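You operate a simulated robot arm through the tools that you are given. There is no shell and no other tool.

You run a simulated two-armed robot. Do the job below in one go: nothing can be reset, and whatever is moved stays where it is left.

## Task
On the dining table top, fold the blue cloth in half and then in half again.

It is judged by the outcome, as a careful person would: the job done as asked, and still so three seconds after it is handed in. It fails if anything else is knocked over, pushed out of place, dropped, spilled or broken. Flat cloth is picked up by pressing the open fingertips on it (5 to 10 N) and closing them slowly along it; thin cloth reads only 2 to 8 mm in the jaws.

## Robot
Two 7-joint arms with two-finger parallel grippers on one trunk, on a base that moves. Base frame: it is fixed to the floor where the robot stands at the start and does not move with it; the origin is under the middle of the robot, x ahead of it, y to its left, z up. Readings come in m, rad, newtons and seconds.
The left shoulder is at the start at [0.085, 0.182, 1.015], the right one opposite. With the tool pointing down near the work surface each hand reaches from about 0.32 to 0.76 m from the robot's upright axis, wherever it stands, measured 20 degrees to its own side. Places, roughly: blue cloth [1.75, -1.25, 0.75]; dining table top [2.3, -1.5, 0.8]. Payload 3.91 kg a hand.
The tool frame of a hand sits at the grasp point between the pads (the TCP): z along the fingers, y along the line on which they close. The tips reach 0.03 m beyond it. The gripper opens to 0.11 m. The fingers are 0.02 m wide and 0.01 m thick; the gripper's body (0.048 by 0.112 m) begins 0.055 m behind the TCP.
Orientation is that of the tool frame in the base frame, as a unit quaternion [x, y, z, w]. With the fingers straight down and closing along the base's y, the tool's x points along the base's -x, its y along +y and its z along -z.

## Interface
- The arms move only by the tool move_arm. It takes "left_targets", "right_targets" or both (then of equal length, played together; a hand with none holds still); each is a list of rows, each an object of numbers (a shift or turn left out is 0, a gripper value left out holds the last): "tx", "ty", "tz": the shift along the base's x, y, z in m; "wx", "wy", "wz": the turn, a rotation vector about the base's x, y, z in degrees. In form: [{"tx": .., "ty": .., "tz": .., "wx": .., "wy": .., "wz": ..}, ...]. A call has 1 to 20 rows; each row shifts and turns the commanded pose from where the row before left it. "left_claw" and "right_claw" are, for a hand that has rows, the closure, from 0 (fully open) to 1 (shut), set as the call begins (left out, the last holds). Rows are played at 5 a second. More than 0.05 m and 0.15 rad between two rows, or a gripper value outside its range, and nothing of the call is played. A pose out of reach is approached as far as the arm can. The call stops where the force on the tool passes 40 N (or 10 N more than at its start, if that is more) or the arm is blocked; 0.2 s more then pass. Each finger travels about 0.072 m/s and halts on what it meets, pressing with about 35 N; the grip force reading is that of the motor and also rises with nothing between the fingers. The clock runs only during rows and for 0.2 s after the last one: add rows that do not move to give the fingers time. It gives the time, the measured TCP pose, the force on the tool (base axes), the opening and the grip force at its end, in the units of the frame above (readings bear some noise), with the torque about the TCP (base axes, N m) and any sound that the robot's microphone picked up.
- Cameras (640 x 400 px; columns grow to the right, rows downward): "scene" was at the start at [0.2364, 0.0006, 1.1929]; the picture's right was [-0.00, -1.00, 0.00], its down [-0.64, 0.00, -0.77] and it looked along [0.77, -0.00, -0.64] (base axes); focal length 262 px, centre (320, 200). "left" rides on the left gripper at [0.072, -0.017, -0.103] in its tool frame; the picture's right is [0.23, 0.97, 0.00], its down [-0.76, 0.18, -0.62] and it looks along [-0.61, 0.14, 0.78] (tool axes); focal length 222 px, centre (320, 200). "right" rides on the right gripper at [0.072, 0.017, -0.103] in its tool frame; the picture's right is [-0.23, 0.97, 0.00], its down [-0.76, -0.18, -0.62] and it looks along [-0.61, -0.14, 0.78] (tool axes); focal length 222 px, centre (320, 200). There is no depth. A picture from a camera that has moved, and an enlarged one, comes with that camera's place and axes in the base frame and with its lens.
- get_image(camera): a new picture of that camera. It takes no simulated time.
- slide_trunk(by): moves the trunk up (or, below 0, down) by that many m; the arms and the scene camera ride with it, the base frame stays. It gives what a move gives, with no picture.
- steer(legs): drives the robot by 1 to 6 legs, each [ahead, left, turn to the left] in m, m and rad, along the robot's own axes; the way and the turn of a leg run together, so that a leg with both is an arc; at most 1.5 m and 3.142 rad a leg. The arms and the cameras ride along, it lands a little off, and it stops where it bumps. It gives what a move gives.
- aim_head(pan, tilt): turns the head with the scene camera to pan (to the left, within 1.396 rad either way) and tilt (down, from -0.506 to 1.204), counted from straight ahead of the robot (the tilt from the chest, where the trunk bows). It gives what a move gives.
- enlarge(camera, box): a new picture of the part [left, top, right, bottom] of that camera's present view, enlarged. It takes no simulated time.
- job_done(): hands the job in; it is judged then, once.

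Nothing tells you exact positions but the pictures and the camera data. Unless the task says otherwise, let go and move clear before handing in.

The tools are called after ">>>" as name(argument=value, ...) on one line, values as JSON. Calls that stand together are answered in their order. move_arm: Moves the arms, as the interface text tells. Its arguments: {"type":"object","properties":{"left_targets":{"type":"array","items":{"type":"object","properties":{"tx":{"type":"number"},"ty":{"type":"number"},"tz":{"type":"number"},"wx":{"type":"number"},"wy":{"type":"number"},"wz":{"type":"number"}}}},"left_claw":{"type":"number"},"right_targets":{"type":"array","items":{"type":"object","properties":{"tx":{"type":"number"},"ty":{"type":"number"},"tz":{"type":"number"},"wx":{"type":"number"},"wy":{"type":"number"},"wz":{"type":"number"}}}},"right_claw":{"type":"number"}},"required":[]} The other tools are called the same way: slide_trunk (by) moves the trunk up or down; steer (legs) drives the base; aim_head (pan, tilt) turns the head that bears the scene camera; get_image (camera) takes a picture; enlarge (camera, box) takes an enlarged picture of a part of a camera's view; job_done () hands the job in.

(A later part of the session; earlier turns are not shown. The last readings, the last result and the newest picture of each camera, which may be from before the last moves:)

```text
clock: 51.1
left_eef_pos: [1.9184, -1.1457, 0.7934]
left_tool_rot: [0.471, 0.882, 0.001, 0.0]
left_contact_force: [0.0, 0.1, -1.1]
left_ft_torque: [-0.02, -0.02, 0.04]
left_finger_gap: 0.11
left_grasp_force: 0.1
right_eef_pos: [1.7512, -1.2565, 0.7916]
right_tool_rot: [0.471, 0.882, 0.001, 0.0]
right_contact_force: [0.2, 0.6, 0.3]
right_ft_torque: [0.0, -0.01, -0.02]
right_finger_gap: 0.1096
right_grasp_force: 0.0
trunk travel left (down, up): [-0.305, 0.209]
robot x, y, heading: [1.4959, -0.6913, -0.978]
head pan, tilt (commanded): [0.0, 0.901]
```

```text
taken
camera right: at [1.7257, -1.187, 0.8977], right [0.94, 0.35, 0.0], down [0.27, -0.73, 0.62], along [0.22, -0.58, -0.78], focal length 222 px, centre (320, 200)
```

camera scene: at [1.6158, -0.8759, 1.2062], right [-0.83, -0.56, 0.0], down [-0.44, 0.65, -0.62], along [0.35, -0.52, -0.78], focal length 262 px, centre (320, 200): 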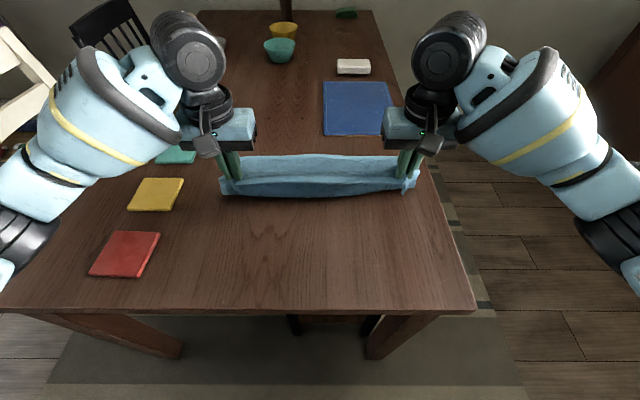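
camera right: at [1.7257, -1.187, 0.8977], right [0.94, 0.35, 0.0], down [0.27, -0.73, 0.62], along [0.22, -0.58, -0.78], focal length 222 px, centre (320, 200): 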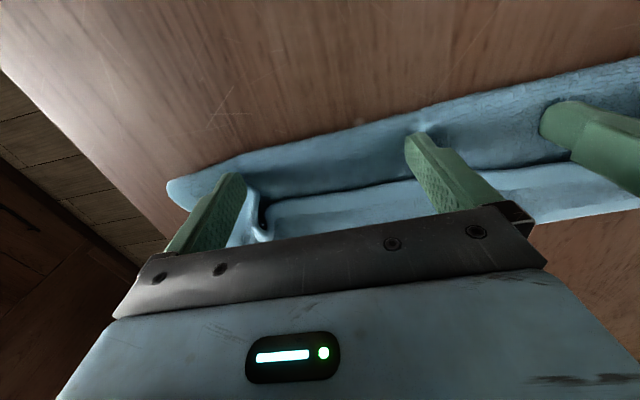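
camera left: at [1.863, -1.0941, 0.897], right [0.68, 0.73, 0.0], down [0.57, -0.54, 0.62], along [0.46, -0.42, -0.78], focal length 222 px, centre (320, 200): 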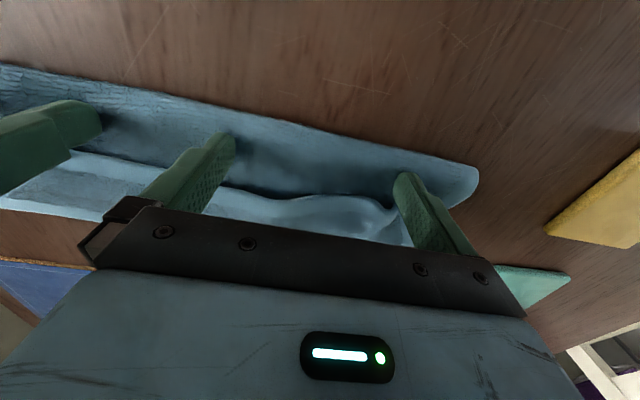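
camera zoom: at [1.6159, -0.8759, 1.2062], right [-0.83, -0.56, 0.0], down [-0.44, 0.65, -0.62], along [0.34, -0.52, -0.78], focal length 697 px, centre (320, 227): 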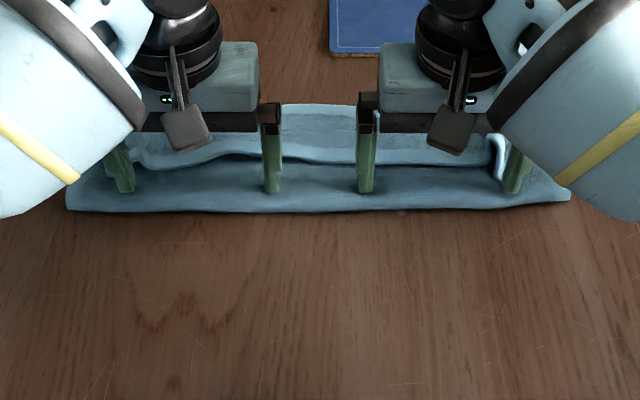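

All four fingertips are on my side of the hem, just brushing the second layer. Now I'll sweep them outward together.

>>> move_arm(left_targets=[{"tx": 0.0056, "ty": -0.0083}, {"tx": 0.0056, "ty": -0.0083}, {"tx": 0.0056, "ty": -0.0083}, {"tx": 0.0056, "ty": -0.0083}, {"tx": 0.0056, "ty": -0.0083}, {"tx": 0.0056, "ty": -0.0083}, {"tx": 0.0056, "ty": -0.0083}], right_targets=[{"tx": 0.0056, "ty": -0.0083}, {"tx": 0.0056, "ty": -0.0083}, {"tx": 0.0056, "ty": -0.0083}, {"tx": 0.0056, "ty": -0.0083}, {"tx": 0.0056, "ty": -0.0083}, {"tx": 0.0056, "ty": -0.0083}, {"tx": 0.0056, "ty": -0.0083}])

>>> enlarge(camera="scene", box=[200, 130, 440, 250])

>>> get_image(camera="left")

>>> get_image(camera="right")

```text
clock: 52.7
left_eef_pos: [1.957, -1.2047, 0.7946]
left_tool_rot: [0.472, 0.882, 0.001, 0.0]
left_contact_force: [0.3, 0.3, 0.1]
left_ft_torque: [0.0, -0.02, 0.02]
left_finger_gap: 0.1101
left_grasp_force: 0.1
right_eef_pos: [1.7897, -1.3154, 0.7928]
right_tool_rot: [0.471, 0.882, 0.001, 0.0]
right_contact_force: [-0.2, 0.1, 0.0]
right_ft_torque: [0.03, 0.03, -0.01]
right_finger_gap: 0.1098
right_grasp_force: 0.0
trunk travel left (down, up): [-0.305, 0.209]
robot x, y, heading: [1.4926, -0.6935, -0.982]
head pan, tilt (commanded): [0.0, 0.901]
```

```text
2.67 times, centred on (320, 190) of scene
camera zoom: at [1.6158, -0.8759, 1.2062], right [-0.83, -0.56, 0.0], down [-0.44, 0.65, -0.62], along [0.35, -0.52, -0.78], focal length 697 px, centre (320, 227)
```

zoom: 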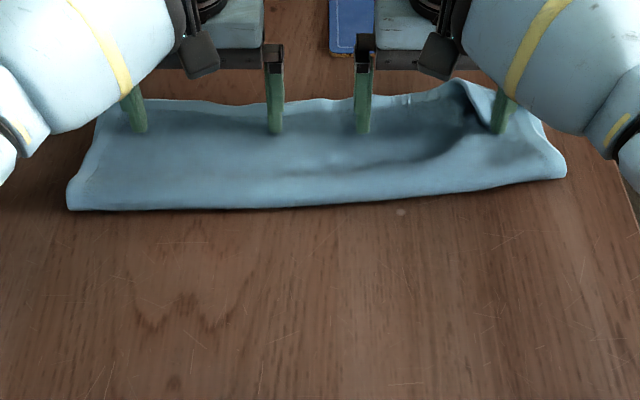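

```text
taken
camera left: at [1.9017, -1.1519, 0.8984], right [0.68, 0.73, 0.0], down [0.57, -0.54, 0.62], along [0.46, -0.42, -0.78], focal length 222 px, centre (320, 200)
```

left: 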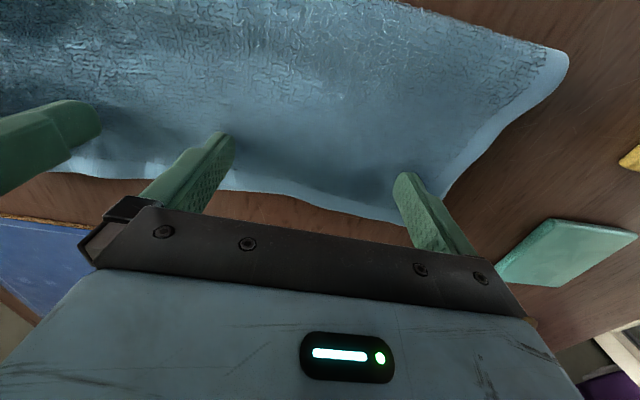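

```text
taken
camera right: at [1.7643, -1.2455, 0.8985], right [0.94, 0.35, 0.0], down [0.28, -0.73, 0.62], along [0.22, -0.58, -0.78], focal length 222 px, centre (320, 200)
```

right: 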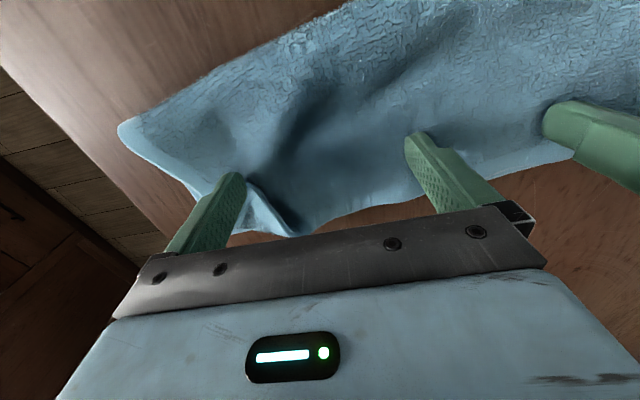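

The sweep flipped the hem outward nicely; only the right corner still stands up. I'll continue the right hand outward a bit more to lay it over, the left only slightly.

>>> move_arm(left_targets=[{"tx": 0.0028, "ty": -0.0042}, {"tx": 0.0028, "ty": -0.0042}, {}, {}], right_targets=[{"tx": 0.005, "ty": -0.0075}, {"tx": 0.005, "ty": -0.0075}, {"tx": 0.005, "ty": -0.0075}, {"tx": 0.005, "ty": -0.0075}])

>>> enlarge(camera="scene", box=[200, 130, 440, 250])

>>> get_image(camera="left")

>>> get_image(camera="right")

```text
clock: 53.7
left_eef_pos: [1.9616, -1.2128, 0.7934]
left_tool_rot: [0.472, 0.881, 0.001, 0.0]
left_contact_force: [-0.5, 0.6, -0.4]
left_ft_torque: [0.02, 0.0, 0.02]
left_finger_gap: 0.1101
left_grasp_force: 0.0
right_eef_pos: [1.7988, -1.3326, 0.7925]
right_tool_rot: [0.471, 0.882, 0.001, 0.0]
right_contact_force: [0.7, -0.5, 0.3]
right_ft_torque: [-0.01, 0.01, 0.0]
right_finger_gap: 0.1098
right_grasp_force: 0.1
right hand out of reach, approached as far as the arm can: row 3, 4
trunk travel left (down, up): [-0.305, 0.209]
robot x, y, heading: [1.4934, -0.6919, -0.986]
head pan, tilt (commanded): [0.0, 0.901]
```

```text
2.67 times, centred on (320, 190) of scene
camera zoom: at [1.6159, -0.8757, 1.2063], right [-0.83, -0.56, 0.0], down [-0.44, 0.65, -0.62], along [0.35, -0.52, -0.78], focal length 697 px, centre (320, 227)
```

zoom: 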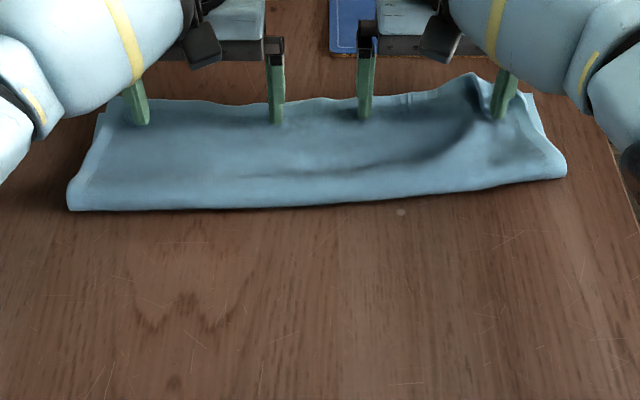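

```text
taken
camera left: at [1.9071, -1.1603, 0.8984], right [0.68, 0.73, 0.0], down [0.57, -0.54, 0.62], along [0.46, -0.43, -0.78], focal length 222 px, centre (320, 200)
```

left: 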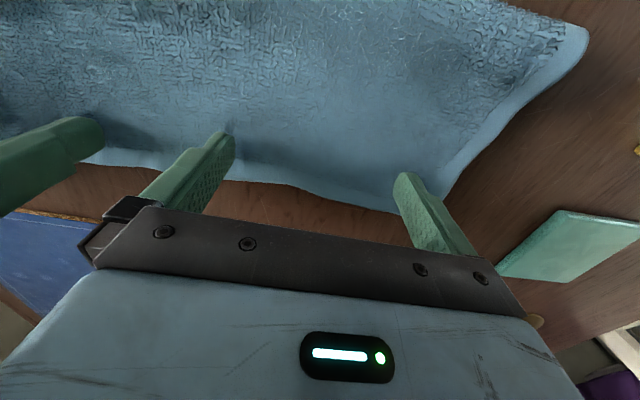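

```text
taken
camera right: at [1.7733, -1.2634, 0.8973], right [0.94, 0.35, 0.0], down [0.28, -0.73, 0.62], along [0.22, -0.58, -0.78], focal length 222 px, centre (320, 200)
```

right: 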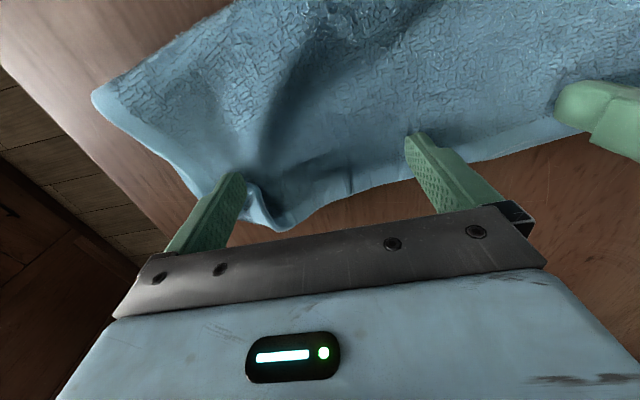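

The right arm is at its reach limit here. I'll lift both hands straight up and look at the whole fold.

>>> move_arm(left_targets=[{"tz": 0.03}, {"tz": 0.04}, {"tx": -0.022, "ty": 0.033, "tz": 0.03}, {"tx": -0.022, "ty": 0.033, "tz": 0.02}], right_targets=[{"tz": 0.03}, {"tz": 0.04}, {"tx": -0.022, "ty": 0.033, "tz": 0.03}, {"tx": -0.022, "ty": 0.033, "tz": 0.02}])

>>> enlarge(camera="scene", box=[200, 130, 440, 250])

>>> get_image(camera="right")

>>> get_image(camera="left")

```text
clock: 54.7
left_eef_pos: [1.9172, -1.1462, 0.9162]
left_tool_rot: [0.471, 0.882, 0.001, 0.001]
left_contact_force: [-0.3, 0.0, 0.9]
left_ft_torque: [-0.04, -0.02, 0.01]
left_finger_gap: 0.1098
left_grasp_force: 0.0
right_eef_pos: [1.7543, -1.2667, 0.9122]
right_tool_rot: [0.472, 0.882, -0.001, -0.002]
right_contact_force: [-0.1, -0.3, -0.6]
right_ft_torque: [-0.01, 0.0, -0.01]
right_finger_gap: 0.1102
right_grasp_force: 0.0
trunk travel left (down, up): [-0.305, 0.209]
robot x, y, heading: [1.4965, -0.6967, -0.984]
head pan, tilt (commanded): [0.0, 0.901]
```

```text
2.67 times, centred on (320, 190) of scene
camera zoom: at [1.615, -0.8747, 1.2065], right [-0.83, -0.56, 0.0], down [-0.43, 0.65, -0.62], along [0.35, -0.52, -0.78], focal length 697 px, centre (320, 227)
```

zoom: 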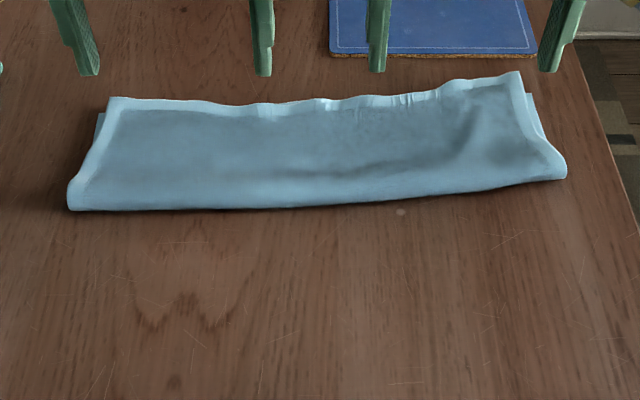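

```text
taken
camera right: at [1.7291, -1.1966, 1.0165], right [0.94, 0.35, 0.0], down [0.28, -0.73, 0.62], along [0.22, -0.58, -0.78], focal length 222 px, centre (320, 200)
```

right: 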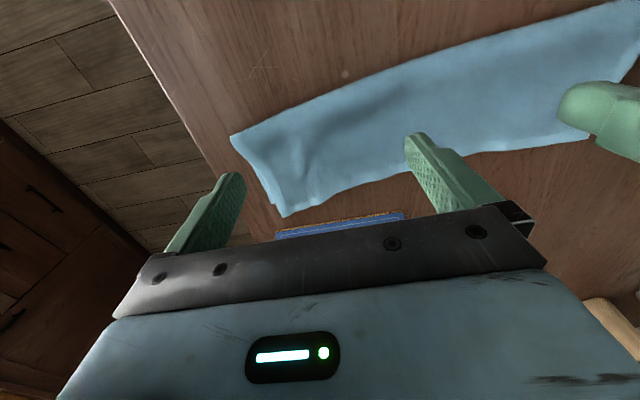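

```text
taken
camera left: at [1.8622, -1.094, 1.0201], right [0.68, 0.73, 0.0], down [0.57, -0.54, 0.62], along [0.46, -0.42, -0.78], focal length 222 px, centre (320, 200)
```

left: 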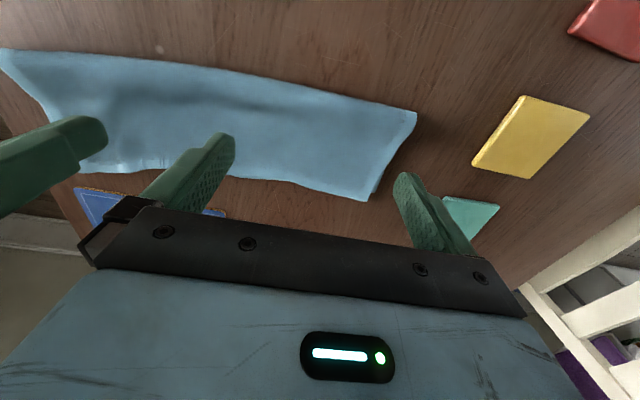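

Fold one is nearly there: the left side lines up well, but on the right the crease is skewed about 3 cm forward and the top layer overshoots the far edge. I'll pinch just the top layer near its right corner and ease it back toward me.

>>> move_arm(right_targets=[{"tx": -0.0008, "ty": -0.0302}, {"tx": -0.0008, "ty": -0.0302}, {"tx": -0.0008, "ty": -0.0302}, {"tz": -0.04}, {"tz": -0.04}, {"tz": -0.03}, {}], right_claw=0.7)

>>> enlarge(camera="scene", box=[200, 130, 440, 250])

>>> get_image(camera="right")

```text
clock: 56.3
left_eef_pos: [1.9179, -1.1474, 0.9169]
left_tool_rot: [0.472, 0.882, 0.001, 0.0]
left_contact_force: [0.2, -0.5, 0.0]
left_ft_torque: [-0.01, 0.02, 0.02]
left_finger_gap: 0.1101
left_grasp_force: 0.2
right_eef_pos: [1.7541, -1.3587, 0.8008]
right_tool_rot: [0.471, 0.882, 0.001, 0.0]
right_contact_force: [-0.2, 0.2, -0.1]
right_ft_torque: [-0.01, 0.01, -0.01]
right_finger_gap: 0.0332
right_grasp_force: 0.1
trunk travel left (down, up): [-0.305, 0.209]
robot x, y, heading: [1.4905, -0.6914, -0.979]
head pan, tilt (commanded): [0.0, 0.901]
```

```text
2.67 times, centred on (320, 190) of scene
camera zoom: at [1.6157, -0.8757, 1.2063], right [-0.83, -0.56, 0.0], down [-0.44, 0.65, -0.62], along [0.35, -0.52, -0.78], focal length 697 px, centre (320, 227)
```

zoom: 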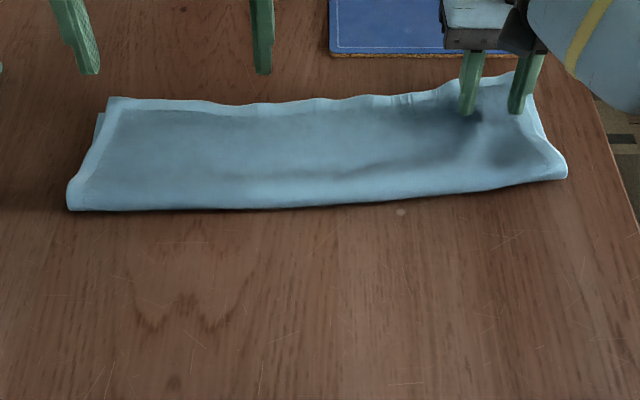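

```text
taken
camera right: at [1.7273, -1.2887, 0.9065], right [0.94, 0.35, 0.0], down [0.28, -0.73, 0.62], along [0.22, -0.58, -0.78], focal length 222 px, centre (320, 200)
```

right: 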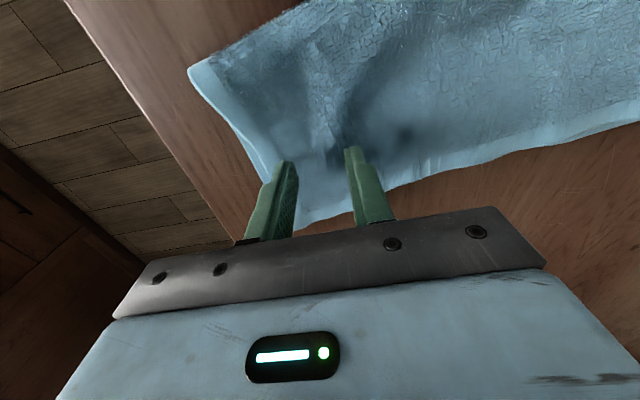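

The right fingertips straddle the top layer near its far-right corner, a centimetre or so above. I'll lower until it just touches.

>>> move_arm(right_targets=[{"tz": -0.005}, {"tz": -0.003}, {}])

>>> move_arm(right_targets=[{"tz": -0.003}, {}])

```text
clock: 57.1
left_eef_pos: [1.9175, -1.1477, 0.9159]
left_tool_rot: [0.471, 0.882, 0.002, -0.001]
left_contact_force: [-0.4, -0.4, 0.0]
left_ft_torque: [0.02, 0.02, 0.0]
left_finger_gap: 0.1098
left_grasp_force: 0.0
right_eef_pos: [1.7536, -1.3585, 0.795]
right_tool_rot: [0.472, 0.882, 0.0, -0.001]
right_contact_force: [0.0, 0.7, 0.2]
right_ft_torque: [-0.03, 0.01, 0.0]
right_finger_gap: 0.0331
right_grasp_force: 0.0
trunk travel left (down, up): [-0.305, 0.209]
robot x, y, heading: [1.4956, -0.6932, -0.983]
head pan, tilt (commanded): [0.0, 0.901]
```

```text
clock: 57.7
left_eef_pos: [1.9169, -1.1482, 0.9161]
left_tool_rot: [0.472, 0.882, 0.001, 0.0]
left_contact_force: [0.6, -0.1, 1.2]
left_ft_torque: [0.01, 0.0, -0.02]
left_finger_gap: 0.1102
left_grasp_force: 0.0
right_eef_pos: [1.7541, -1.3585, 0.7914]
right_tool_rot: [0.472, 0.882, 0.001, 0.001]
right_contact_force: [0.2, 0.2, 0.8]
right_ft_torque: [-0.03, 0.01, 0.02]
right_finger_gap: 0.033
right_grasp_force: 0.1
trunk travel left (down, up): [-0.305, 0.209]
robot x, y, heading: [1.4949, -0.6957, -0.985]
head pan, tilt (commanded): [0.0, 0.901]
```

>>> move_arm(right_targets=[{"tz": -0.003}, {}])

>>> move_arm(right_targets=[{"tz": -0.002}, {}])

```text
clock: 58.3
left_eef_pos: [1.9188, -1.1472, 0.9165]
left_tool_rot: [0.471, 0.882, 0.001, 0.0]
left_contact_force: [-0.5, -0.9, 0.2]
left_ft_torque: [0.0, 0.01, 0.03]
left_finger_gap: 0.1098
left_grasp_force: 0.0
right_eef_pos: [1.7543, -1.3591, 0.7884]
right_tool_rot: [0.472, 0.882, 0.0, 0.001]
right_contact_force: [-0.3, -0.8, 1.8]
right_ft_torque: [0.0, -0.03, 0.04]
right_finger_gap: 0.0327
right_grasp_force: 0.0
trunk travel left (down, up): [-0.305, 0.209]
robot x, y, heading: [1.4971, -0.6967, -0.977]
head pan, tilt (commanded): [0.0, 0.901]
```

```text
clock: 58.9
left_eef_pos: [1.9186, -1.1461, 0.9154]
left_tool_rot: [0.471, 0.882, 0.001, 0.0]
left_contact_force: [0.4, -0.3, -0.1]
left_ft_torque: [0.0, 0.0, 0.02]
left_finger_gap: 0.11
left_grasp_force: 0.1
right_eef_pos: [1.7528, -1.3578, 0.7859]
right_tool_rot: [0.472, 0.882, 0.0, 0.001]
right_contact_force: [-0.3, -1.8, 5.3]
right_ft_torque: [-0.02, 0.02, -0.04]
right_finger_gap: 0.0327
right_grasp_force: 0.0
trunk travel left (down, up): [-0.305, 0.209]
robot x, y, heading: [1.4964, -0.6942, -0.986]
head pan, tilt (commanded): [0.0, 0.901]
```

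The press reads 5.3 N on two layers. I'll close slowly to catch only the top layer.

>>> move_arm(right_targets=[{}], right_claw=0.78)

>>> move_arm(right_targets=[{}], right_claw=0.86)

>>> move_arm(right_targets=[{}], right_claw=0.93)

>>> move_arm(right_targets=[{}, {}, {}], right_claw=1.0)

>>> enlarge(camera="scene", box=[200, 130, 440, 250])

>>> get_image(camera="right")

```text
clock: 59.3
left_eef_pos: [1.9171, -1.1472, 0.9173]
left_tool_rot: [0.472, 0.882, 0.001, 0.001]
left_contact_force: [0.2, 0.2, 0.4]
left_ft_torque: [0.03, -0.01, 0.01]
left_finger_gap: 0.1101
left_grasp_force: 0.1
right_eef_pos: [1.7549, -1.3575, 0.7865]
right_tool_rot: [0.471, 0.882, 0.001, 0.001]
right_contact_force: [0.5, 1.0, 4.7]
right_ft_torque: [-0.02, -0.01, -0.01]
right_finger_gap: 0.0237
right_grasp_force: 0.1
trunk travel left (down, up): [-0.305, 0.209]
robot x, y, heading: [1.4946, -0.6931, -0.984]
head pan, tilt (commanded): [0.0, 0.901]
```

```text
clock: 59.7
left_eef_pos: [1.917, -1.1469, 0.9164]
left_tool_rot: [0.472, 0.882, 0.001, 0.001]
left_contact_force: [0.5, 0.3, 0.2]
left_ft_torque: [-0.03, 0.01, -0.02]
left_finger_gap: 0.1101
left_grasp_force: 0.0
right_eef_pos: [1.754, -1.3574, 0.7864]
right_tool_rot: [0.472, 0.882, 0.0, 0.001]
right_contact_force: [0.3, 0.0, 6.2]
right_ft_torque: [0.0, 0.01, -0.04]
right_finger_gap: 0.0149
right_grasp_force: 0.0
trunk travel left (down, up): [-0.305, 0.209]
robot x, y, heading: [1.4943, -0.6946, -0.978]
head pan, tilt (commanded): [0.0, 0.901]
```

```text
clock: 60.1
left_eef_pos: [1.9181, -1.146, 0.9168]
left_tool_rot: [0.472, 0.882, 0.0, 0.001]
left_contact_force: [0.1, -0.1, -0.2]
left_ft_torque: [0.0, -0.02, 0.03]
left_finger_gap: 0.1103
left_grasp_force: 0.1
right_eef_pos: [1.7531, -1.3579, 0.7872]
right_tool_rot: [0.472, 0.882, 0.001, 0.0]
right_contact_force: [-0.2, 0.1, 5.9]
right_ft_torque: [0.01, -0.03, 0.0]
right_finger_gap: 0.0093
right_grasp_force: 6.9
trunk travel left (down, up): [-0.305, 0.209]
robot x, y, heading: [1.4954, -0.6919, -0.982]
head pan, tilt (commanded): [0.0, 0.901]
```

```text
clock: 60.9
left_eef_pos: [1.9171, -1.1473, 0.9164]
left_tool_rot: [0.472, 0.882, 0.0, 0.0]
left_contact_force: [-0.6, -0.2, 1.1]
left_ft_torque: [-0.01, -0.02, -0.02]
left_finger_gap: 0.1101
left_grasp_force: 0.1
right_eef_pos: [1.7534, -1.3577, 0.7868]
right_tool_rot: [0.472, 0.882, 0.0, 0.0]
right_contact_force: [0.0, -0.2, 5.6]
right_ft_torque: [-0.04, -0.03, -0.01]
right_finger_gap: 0.0064
right_grasp_force: 35.3
trunk travel left (down, up): [-0.305, 0.209]
robot x, y, heading: [1.4964, -0.6983, -0.985]
head pan, tilt (commanded): [0.0, 0.901]
```

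```text
2.67 times, centred on (320, 190) of scene
camera zoom: at [1.6156, -0.8754, 1.2063], right [-0.83, -0.56, 0.0], down [-0.44, 0.65, -0.62], along [0.35, -0.52, -0.78], focal length 697 px, centre (320, 227)
```

zoom: 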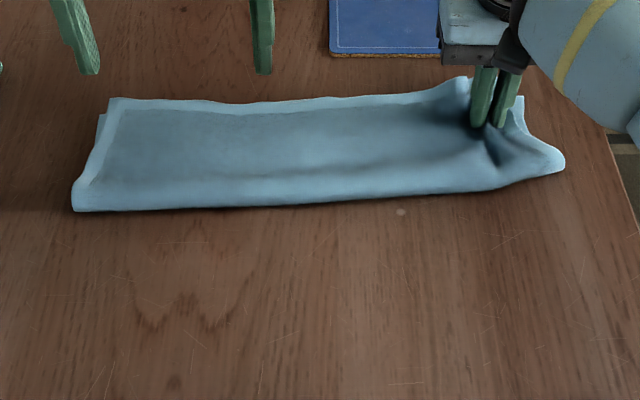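

```text
taken
camera right: at [1.7275, -1.2881, 0.8915], right [0.94, 0.35, 0.0], down [0.27, -0.73, 0.62], along [0.22, -0.58, -0.78], focal length 222 px, centre (320, 200)
```

right: 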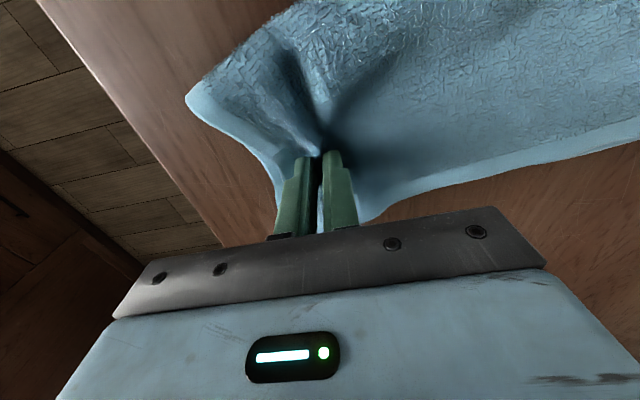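

A pinch is held (6.4 mm). I'll lift a little and draw it about 2.5 cm toward me, then check whether only the top layer moves.

>>> move_arm(right_targets=[{"tz": 0.008}, {"tz": 0.008}, {"tx": -0.0045, "ty": 0.0067}, {"tx": -0.0045, "ty": 0.0067}, {"tx": -0.005, "ty": 0.0075}])

>>> enlarge(camera="scene", box=[200, 130, 440, 250])

>>> get_image(camera="right")

```text
clock: 62.1
left_eef_pos: [1.9179, -1.1474, 0.9162]
left_tool_rot: [0.471, 0.882, 0.001, 0.0]
left_contact_force: [-0.2, -0.5, -0.9]
left_ft_torque: [0.0, -0.01, -0.03]
left_finger_gap: 0.1097
left_grasp_force: 0.0
right_eef_pos: [1.7388, -1.3363, 0.803]
right_tool_rot: [0.472, 0.882, 0.0, 0.0]
right_contact_force: [-0.2, 0.1, -0.6]
right_ft_torque: [0.04, -0.04, 0.02]
right_finger_gap: 0.0062
right_grasp_force: 35.3
trunk travel left (down, up): [-0.305, 0.209]
robot x, y, heading: [1.4947, -0.694, -0.981]
head pan, tilt (commanded): [0.0, 0.901]
```

```text
2.67 times, centred on (320, 190) of scene
camera zoom: at [1.6157, -0.8759, 1.2063], right [-0.83, -0.56, 0.0], down [-0.44, 0.65, -0.62], along [0.35, -0.52, -0.78], focal length 697 px, centre (320, 227)
```

zoom: 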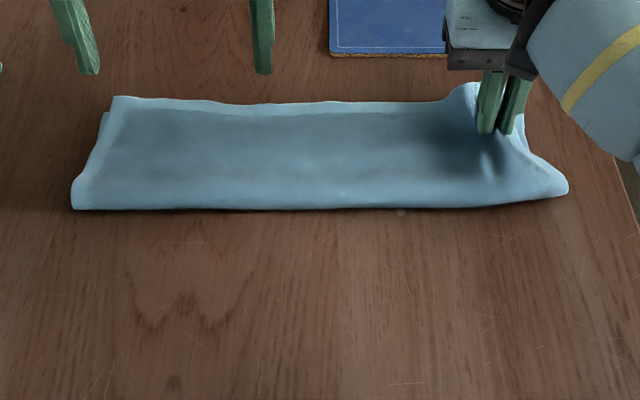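

```text
taken
camera right: at [1.7131, -1.2669, 0.9072], right [0.94, 0.35, 0.0], down [0.27, -0.73, 0.62], along [0.22, -0.58, -0.78], focal length 222 px, centre (320, 200)
```

right: 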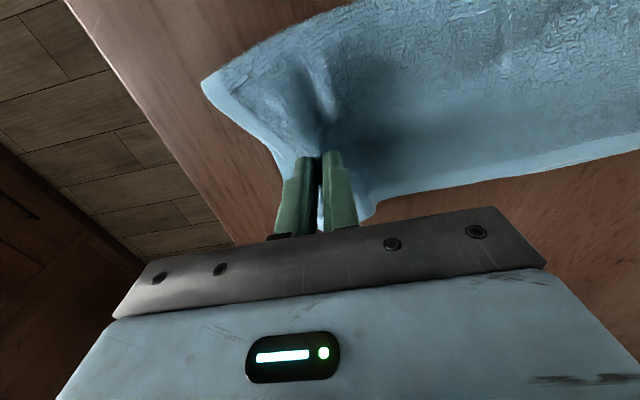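

The crease has straightened well; the right end needs about another centimetre. I'll draw it 1.2 cm more, lower and release.

>>> move_arm(right_targets=[{"tx": -0.0033, "ty": 0.005}, {"tx": -0.0033, "ty": 0.005}, {"tz": -0.007}, {}])

>>> move_arm(right_targets=[{}, {}], right_claw=0.85)

>>> move_arm(right_targets=[{}, {}], right_claw=0.65)

>>> move_arm(right_targets=[{"tz": 0.02}, {"tz": 0.04}, {"tz": 0.04}])

>>> enlarge(camera="scene", box=[200, 130, 440, 250])

>>> get_image(camera="right")

```text
clock: 63.1
left_eef_pos: [1.9175, -1.1469, 0.9153]
left_tool_rot: [0.471, 0.882, 0.001, 0.001]
left_contact_force: [0.4, -0.8, -0.1]
left_ft_torque: [0.02, 0.01, -0.02]
left_finger_gap: 0.1099
left_grasp_force: 0.1
right_eef_pos: [1.7331, -1.3275, 0.7957]
right_tool_rot: [0.472, 0.882, 0.0, 0.0]
right_contact_force: [0.9, 0.4, -0.1]
right_ft_torque: [-0.02, 0.0, 0.03]
right_finger_gap: 0.0063
right_grasp_force: 35.1
trunk travel left (down, up): [-0.305, 0.209]
robot x, y, heading: [1.4971, -0.6949, -0.985]
head pan, tilt (commanded): [0.0, 0.901]
```

```text
clock: 63.7
left_eef_pos: [1.9169, -1.1473, 0.9165]
left_tool_rot: [0.472, 0.882, 0.002, -0.001]
left_contact_force: [0.2, -1.3, -0.2]
left_ft_torque: [0.01, -0.05, 0.05]
left_finger_gap: 0.11
left_grasp_force: 0.2
right_eef_pos: [1.7332, -1.3281, 0.7946]
right_tool_rot: [0.471, 0.882, 0.001, 0.001]
right_contact_force: [0.2, -0.6, 0.0]
right_ft_torque: [0.0, -0.02, 0.04]
right_finger_gap: 0.0166
right_grasp_force: 0.7
trunk travel left (down, up): [-0.305, 0.209]
robot x, y, heading: [1.4944, -0.6928, -0.984]
head pan, tilt (commanded): [0.0, 0.901]
```

```text
clock: 64.3
left_eef_pos: [1.9187, -1.148, 0.9154]
left_tool_rot: [0.472, 0.882, 0.001, 0.0]
left_contact_force: [-0.2, -0.1, 0.8]
left_ft_torque: [-0.02, 0.0, 0.02]
left_finger_gap: 0.1102
left_grasp_force: 0.1
right_eef_pos: [1.7338, -1.3263, 0.7952]
right_tool_rot: [0.471, 0.882, 0.001, 0.0]
right_contact_force: [0.0, -0.6, 0.3]
right_ft_torque: [-0.01, 0.03, -0.02]
right_finger_gap: 0.0385
right_grasp_force: 0.1
trunk travel left (down, up): [-0.305, 0.209]
robot x, y, heading: [1.4947, -0.6926, -0.98]
head pan, tilt (commanded): [0.0, 0.901]
```

```text
clock: 65.1
left_eef_pos: [1.9181, -1.1452, 0.9173]
left_tool_rot: [0.472, 0.882, 0.0, 0.0]
left_contact_force: [0.5, 0.3, 0.0]
left_ft_torque: [-0.03, -0.04, 0.02]
left_finger_gap: 0.1101
left_grasp_force: 0.0
right_eef_pos: [1.7327, -1.3292, 0.8939]
right_tool_rot: [0.472, 0.882, 0.001, -0.001]
right_contact_force: [0.1, 0.9, 0.8]
right_ft_torque: [0.02, 0.0, 0.0]
right_finger_gap: 0.0385
right_grasp_force: 0.0
trunk travel left (down, up): [-0.305, 0.209]
robot x, y, heading: [1.4951, -0.6951, -0.981]
head pan, tilt (commanded): [0.0, 0.901]
```

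```text
2.67 times, centred on (320, 190) of scene
camera zoom: at [1.6157, -0.8754, 1.2063], right [-0.83, -0.56, 0.0], down [-0.44, 0.65, -0.62], along [0.35, -0.52, -0.78], focal length 697 px, centre (320, 227)
```

zoom: 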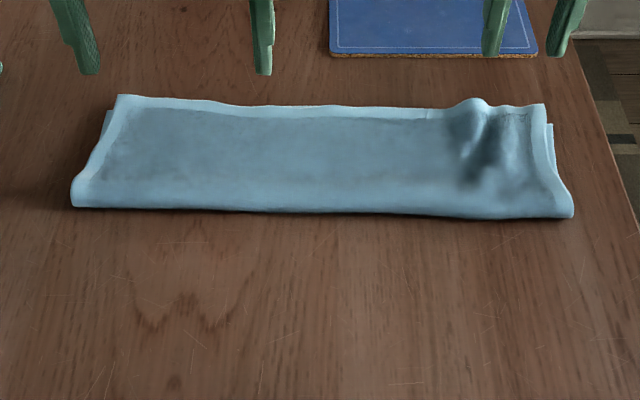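

```text
taken
camera right: at [1.7062, -1.259, 0.9994], right [0.94, 0.35, 0.0], down [0.28, -0.73, 0.62], along [0.22, -0.58, -0.78], focal length 222 px, centre (320, 200)
```

right: 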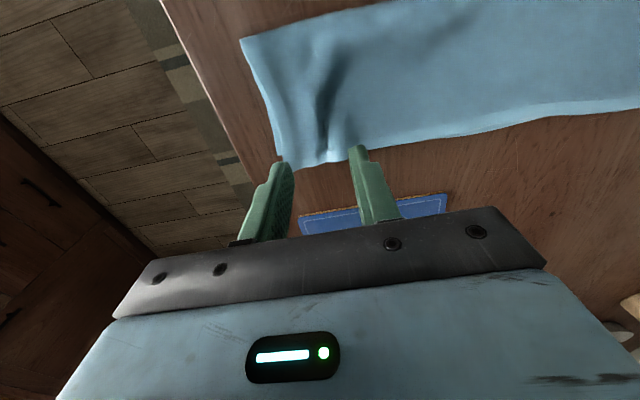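

Fold one is now a clean, well-aligned strip with just a small pleat on the right where I pinched. I'll straddle that pleat with the fingers, press lightly and open to spread it flat.

>>> move_arm(right_targets=[{"tx": 0.002, "ty": -0.003, "tz": -0.04}, {"tz": -0.04}, {"tz": -0.024}, {"tz": -0.003}, {}])

>>> enlarge(camera="scene", box=[200, 130, 440, 250])

>>> get_image(camera="right")

```text
clock: 66.3
left_eef_pos: [1.9175, -1.1467, 0.9164]
left_tool_rot: [0.472, 0.882, 0.0, 0.002]
left_contact_force: [0.0, 0.1, -0.7]
left_ft_torque: [-0.01, 0.0, -0.02]
left_finger_gap: 0.1103
left_grasp_force: 0.0
right_eef_pos: [1.736, -1.331, 0.788]
right_tool_rot: [0.471, 0.882, 0.001, 0.001]
right_contact_force: [0.7, -0.3, 3.6]
right_ft_torque: [0.02, 0.03, 0.0]
right_finger_gap: 0.0386
right_grasp_force: 0.1
trunk travel left (down, up): [-0.305, 0.209]
robot x, y, heading: [1.4942, -0.6934, -0.978]
head pan, tilt (commanded): [0.0, 0.901]
```

```text
2.67 times, centred on (320, 190) of scene
camera zoom: at [1.6158, -0.8757, 1.2063], right [-0.83, -0.56, 0.0], down [-0.44, 0.65, -0.62], along [0.35, -0.52, -0.78], focal length 697 px, centre (320, 227)
```

zoom: 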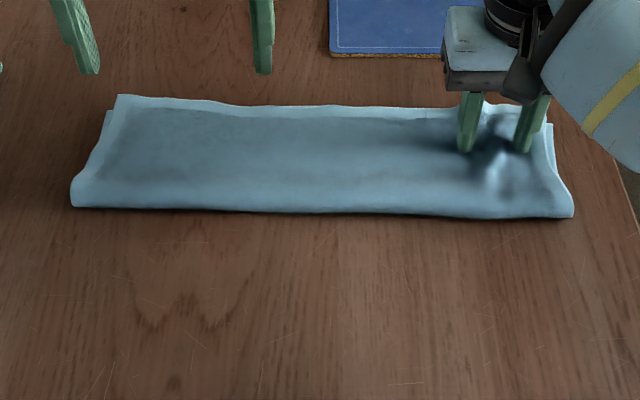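

```text
taken
camera right: at [1.709, -1.2608, 0.8926], right [0.94, 0.35, 0.0], down [0.27, -0.73, 0.62], along [0.22, -0.58, -0.78], focal length 222 px, centre (320, 200)
```

right: 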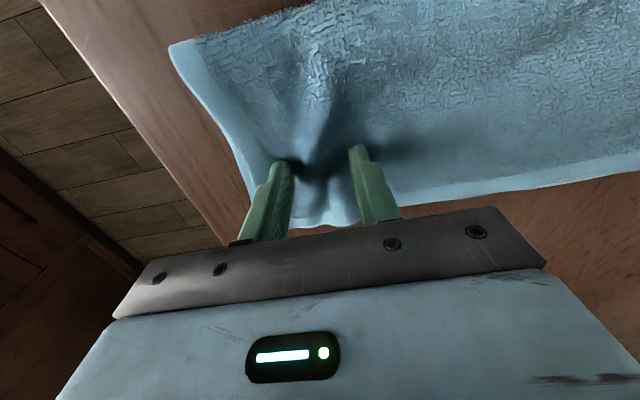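

The fingers straddle the pleat and press at 3.6 N. I'll open in small steps to spread it.

>>> move_arm(right_targets=[{}], right_claw=0.59)

>>> move_arm(right_targets=[{}], right_claw=0.52)

>>> move_arm(right_targets=[{}], right_claw=0.45)

>>> move_arm(right_targets=[{"tz": 0.02}, {"tz": 0.04}, {"tz": 0.04}])

>>> enlarge(camera="scene", box=[200, 130, 440, 250])

>>> get_image(camera="right")

```text
clock: 66.7
left_eef_pos: [1.9185, -1.148, 0.9167]
left_tool_rot: [0.471, 0.882, 0.001, 0.001]
left_contact_force: [-0.1, 0.1, -0.4]
left_ft_torque: [-0.02, 0.02, 0.01]
left_finger_gap: 0.1101
left_grasp_force: 0.0
right_eef_pos: [1.7347, -1.33, 0.7878]
right_tool_rot: [0.472, 0.881, 0.0, 0.0]
right_contact_force: [0.4, -0.1, 2.4]
right_ft_torque: [0.0, -0.04, 0.02]
right_finger_gap: 0.0442
right_grasp_force: 0.0
trunk travel left (down, up): [-0.305, 0.209]
robot x, y, heading: [1.4929, -0.6986, -0.976]
head pan, tilt (commanded): [0.0, 0.901]
```

```text
clock: 67.1
left_eef_pos: [1.9172, -1.1467, 0.9162]
left_tool_rot: [0.471, 0.882, 0.0, 0.0]
left_contact_force: [-0.1, 0.2, 0.7]
left_ft_torque: [-0.01, 0.01, 0.02]
left_finger_gap: 0.1101
left_grasp_force: 0.1
right_eef_pos: [1.7347, -1.331, 0.7867]
right_tool_rot: [0.471, 0.882, 0.0, 0.0]
right_contact_force: [0.1, 1.0, 2.0]
right_ft_torque: [-0.01, 0.02, 0.02]
right_finger_gap: 0.0517
right_grasp_force: 0.1
trunk travel left (down, up): [-0.305, 0.209]
robot x, y, heading: [1.4891, -0.6966, -0.981]
head pan, tilt (commanded): [0.0, 0.901]
```

```text
clock: 67.5
left_eef_pos: [1.918, -1.1469, 0.9169]
left_tool_rot: [0.472, 0.882, 0.001, 0.0]
left_contact_force: [-0.4, 0.2, -0.1]
left_ft_torque: [-0.03, 0.02, 0.0]
left_finger_gap: 0.1099
left_grasp_force: 0.1
right_eef_pos: [1.7345, -1.3302, 0.7872]
right_tool_rot: [0.472, 0.881, 0.0, 0.0]
right_contact_force: [0.2, 0.8, 2.8]
right_ft_torque: [-0.01, 0.01, 0.0]
right_finger_gap: 0.0591
right_grasp_force: 0.0
trunk travel left (down, up): [-0.305, 0.209]
robot x, y, heading: [1.4943, -0.6938, -0.98]
head pan, tilt (commanded): [0.0, 0.901]
```

```text
clock: 68.3
left_eef_pos: [1.9186, -1.1464, 0.9165]
left_tool_rot: [0.472, 0.882, 0.0, 0.001]
left_contact_force: [0.7, 0.1, 0.2]
left_ft_torque: [0.0, -0.02, 0.0]
left_finger_gap: 0.1101
left_grasp_force: 0.0
right_eef_pos: [1.7337, -1.3288, 0.8879]
right_tool_rot: [0.472, 0.882, 0.0, 0.0]
right_contact_force: [-0.2, 1.1, -0.6]
right_ft_torque: [-0.05, -0.02, 0.01]
right_finger_gap: 0.0603
right_grasp_force: 0.1
trunk travel left (down, up): [-0.305, 0.209]
robot x, y, heading: [1.4939, -0.6932, -0.984]
head pan, tilt (commanded): [0.0, 0.901]
```

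```text
2.67 times, centred on (320, 190) of scene
camera zoom: at [1.6154, -0.8756, 1.2063], right [-0.83, -0.56, 0.0], down [-0.44, 0.65, -0.62], along [0.35, -0.52, -0.78], focal length 697 px, centre (320, 227)
```

zoom: 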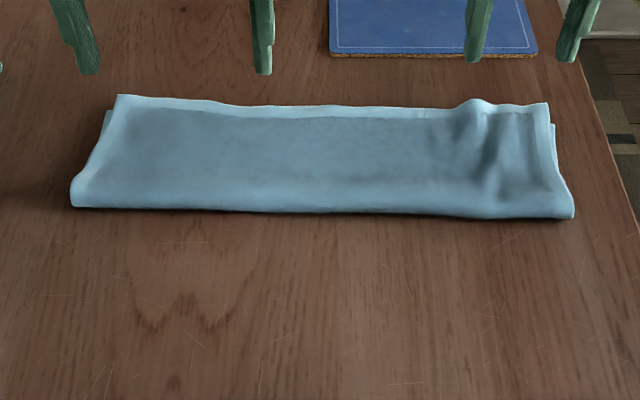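

```text
taken
camera right: at [1.7076, -1.2599, 0.9931], right [0.94, 0.35, 0.0], down [0.27, -0.73, 0.62], along [0.22, -0.58, -0.78], focal length 222 px, centre (320, 200)
```

right: 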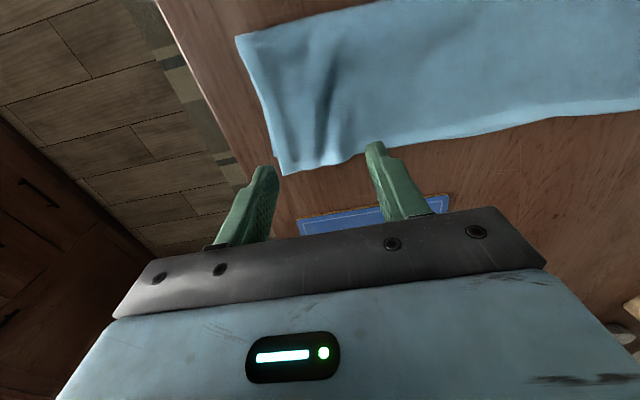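

The strip is now straight and mostly flat. Before the second fold I want to check how well the two layers' far edges coincide, so I'll zoom the wrist views on both far corners.

>>> enlarge(camera="right", box=[200, 20, 440, 220])

>>> enlarge(camera="left", box=[280, 60, 480, 220])

>>> enlarge(camera="scene", box=[340, 150, 430, 220])

>>> enlarge(camera="scene", box=[215, 150, 305, 220])

```text
2.00 times, centred on (320, 120) of right
camera zoom: at [1.7076, -1.2599, 0.9931], right [0.94, 0.35, 0.0], down [0.27, -0.73, 0.62], along [0.22, -0.58, -0.78], focal length 444 px, centre (320, 360)
```

zoom: 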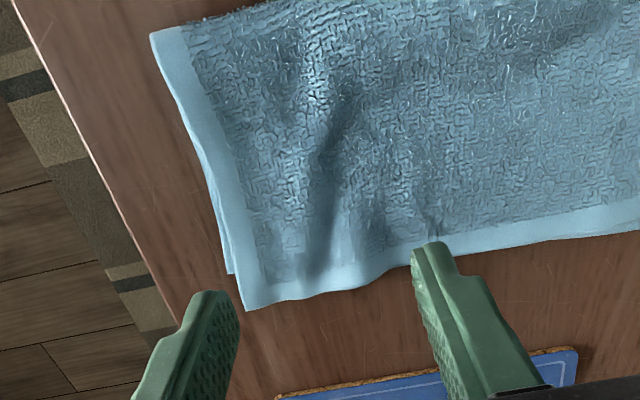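

```text
2.50 times, centred on (380, 140) of left
camera zoom: at [1.8628, -1.0951, 1.02], right [0.68, 0.73, 0.0], down [0.57, -0.54, 0.62], along [0.46, -0.43, -0.78], focal length 555 px, centre (170, 350)
```

zoom: 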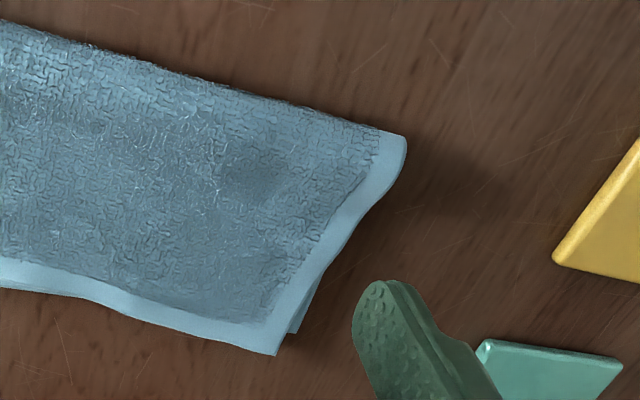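

```text
5.71 times, centred on (385, 185) of scene
camera zoom: at [1.6154, -0.8756, 1.2063], right [-0.83, -0.56, 0.0], down [-0.44, 0.65, -0.62], along [0.35, -0.52, -0.78], focal length 1494 px, centre (-51, 286)
```

zoom: 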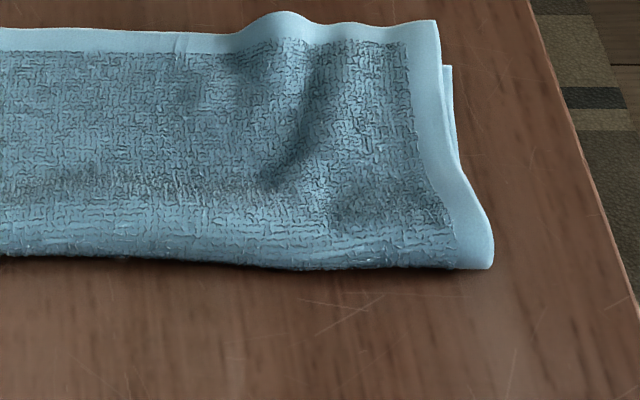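

```text
5.71 times, centred on (260, 185) of scene
camera zoom: at [1.6154, -0.8756, 1.2063], right [-0.83, -0.56, 0.0], down [-0.44, 0.65, -0.62], along [0.35, -0.52, -0.78], focal length 1494 px, centre (663, 286)
```

zoom: 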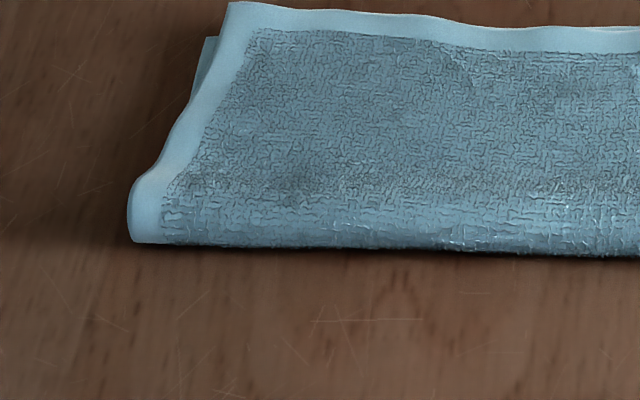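

The layers coincide within about 1–2 cm: crease at about 0.59 m, upper far edge at about 0.725 m. That's a good first fold. For the second fold I'll raise the hands, tuck the right one aside, and shift the base 0.2 m to the right so the left hand can carry the left end over to the right end.

>>> move_arm(left_targets=[{"tz": 0.02}, {"tz": 0.02}, {}, {}, {}, {}], right_targets=[{"tz": 0.03}, {"tz": 0.03}, {"tx": -0.039, "ty": 0.006, "tz": 0.01}, {"tx": -0.039, "ty": 0.006}, {"tx": -0.039, "ty": 0.006}, {"tx": -0.039, "ty": 0.006}])

>>> steer(legs=[[0, -0.2, 0]])

>>> get_image(camera="scene")

```text
clock: 69.7
left_eef_pos: [1.9153, -1.145, 0.9586]
left_tool_rot: [0.472, 0.882, 0.0, 0.0]
left_contact_force: [-0.2, -0.4, 0.4]
left_ft_torque: [-0.01, 0.02, -0.01]
left_finger_gap: 0.1101
left_grasp_force: 0.1
right_eef_pos: [1.5769, -1.3072, 0.9587]
right_tool_rot: [0.472, 0.882, 0.001, 0.001]
right_contact_force: [-0.1, 0.8, 0.2]
right_ft_torque: [0.02, 0.0, 0.02]
right_finger_gap: 0.0604
right_grasp_force: 0.1
trunk travel left (down, up): [-0.305, 0.209]
robot x, y, heading: [1.4953, -0.6951, -0.981]
head pan, tilt (commanded): [0.0, 0.901]
```

```text
clock: 72.1
left_eef_pos: [1.749, -1.258, 0.9572]
left_tool_rot: [0.472, 0.881, 0.001, 0.0]
left_contact_force: [-0.9, -0.4, -0.5]
left_ft_torque: [0.01, -0.04, 0.01]
left_finger_gap: 0.1099
left_grasp_force: 0.0
right_eef_pos: [1.41, -1.4181, 0.9585]
right_tool_rot: [0.472, 0.882, 0.0, 0.001]
right_contact_force: [0.3, 0.2, 0.1]
right_ft_torque: [-0.05, 0.0, -0.01]
right_finger_gap: 0.0604
right_grasp_force: 0.2
trunk travel left (down, up): [-0.305, 0.209]
robot x, y, heading: [1.3276, -0.8083, -0.985]
head pan, tilt (commanded): [0.0, 0.901]
```

```text
taken
camera scene: at [1.4484, -0.9875, 1.2062], right [-0.83, -0.55, 0.0], down [-0.43, 0.65, -0.62], along [0.34, -0.52, -0.78], focal length 262 px, centre (320, 200)
```

scene: 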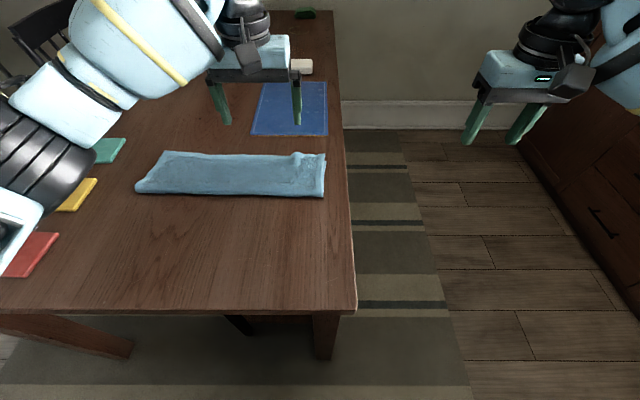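

The base shifted cleanly; the strip's left end is centred at about f 0.665, l 0.203 in my cloth axes. I'll bring the left hand over it while yawing the gripper -90° so it closes across the strip's width.

>>> move_arm(left_targets=[{"tx": 0.0225, "ty": 0.0099, "wz": -7.5}, {"tx": 0.0225, "ty": 0.0099, "wz": -7.5}, {"tx": 0.0225, "ty": 0.0099, "wz": -7.5}, {"tx": 0.0225, "ty": 0.0099, "wz": -7.5}, {"tx": 0.0225, "ty": 0.0099, "wz": -7.5}, {"tx": 0.0225, "ty": 0.0099, "wz": -7.5}], left_claw=0.5)

>>> get_image(camera="scene")

```text
clock: 73.5
left_eef_pos: [1.8848, -1.1981, 0.9565]
left_tool_rot: [0.774, 0.633, 0.0, -0.001]
left_contact_force: [-0.6, -0.1, -0.8]
left_ft_torque: [-0.03, -0.04, 0.0]
left_finger_gap: 0.0551
left_grasp_force: 0.0
right_eef_pos: [1.4114, -1.4181, 0.9587]
right_tool_rot: [0.472, 0.881, 0.0, 0.0]
right_contact_force: [0.7, -0.1, -0.3]
right_ft_torque: [0.0, 0.01, 0.0]
right_finger_gap: 0.0605
right_grasp_force: 0.1
trunk travel left (down, up): [-0.305, 0.209]
robot x, y, heading: [1.3255, -0.8055, -0.984]
head pan, tilt (commanded): [0.0, 0.901]
```

```text
taken
camera scene: at [1.449, -0.9871, 1.2062], right [-0.83, -0.55, 0.0], down [-0.43, 0.65, -0.62], along [0.34, -0.52, -0.78], focal length 262 px, centre (320, 200)
```

scene: 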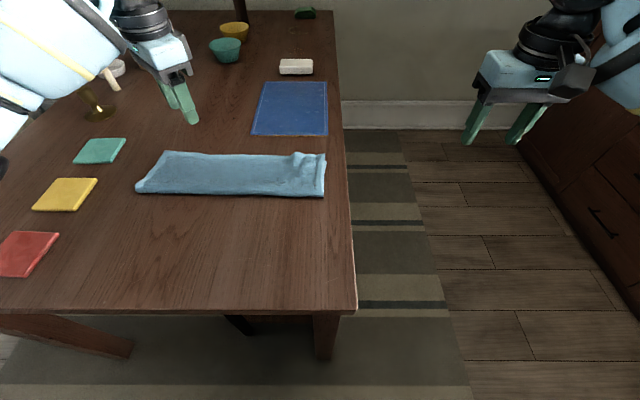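

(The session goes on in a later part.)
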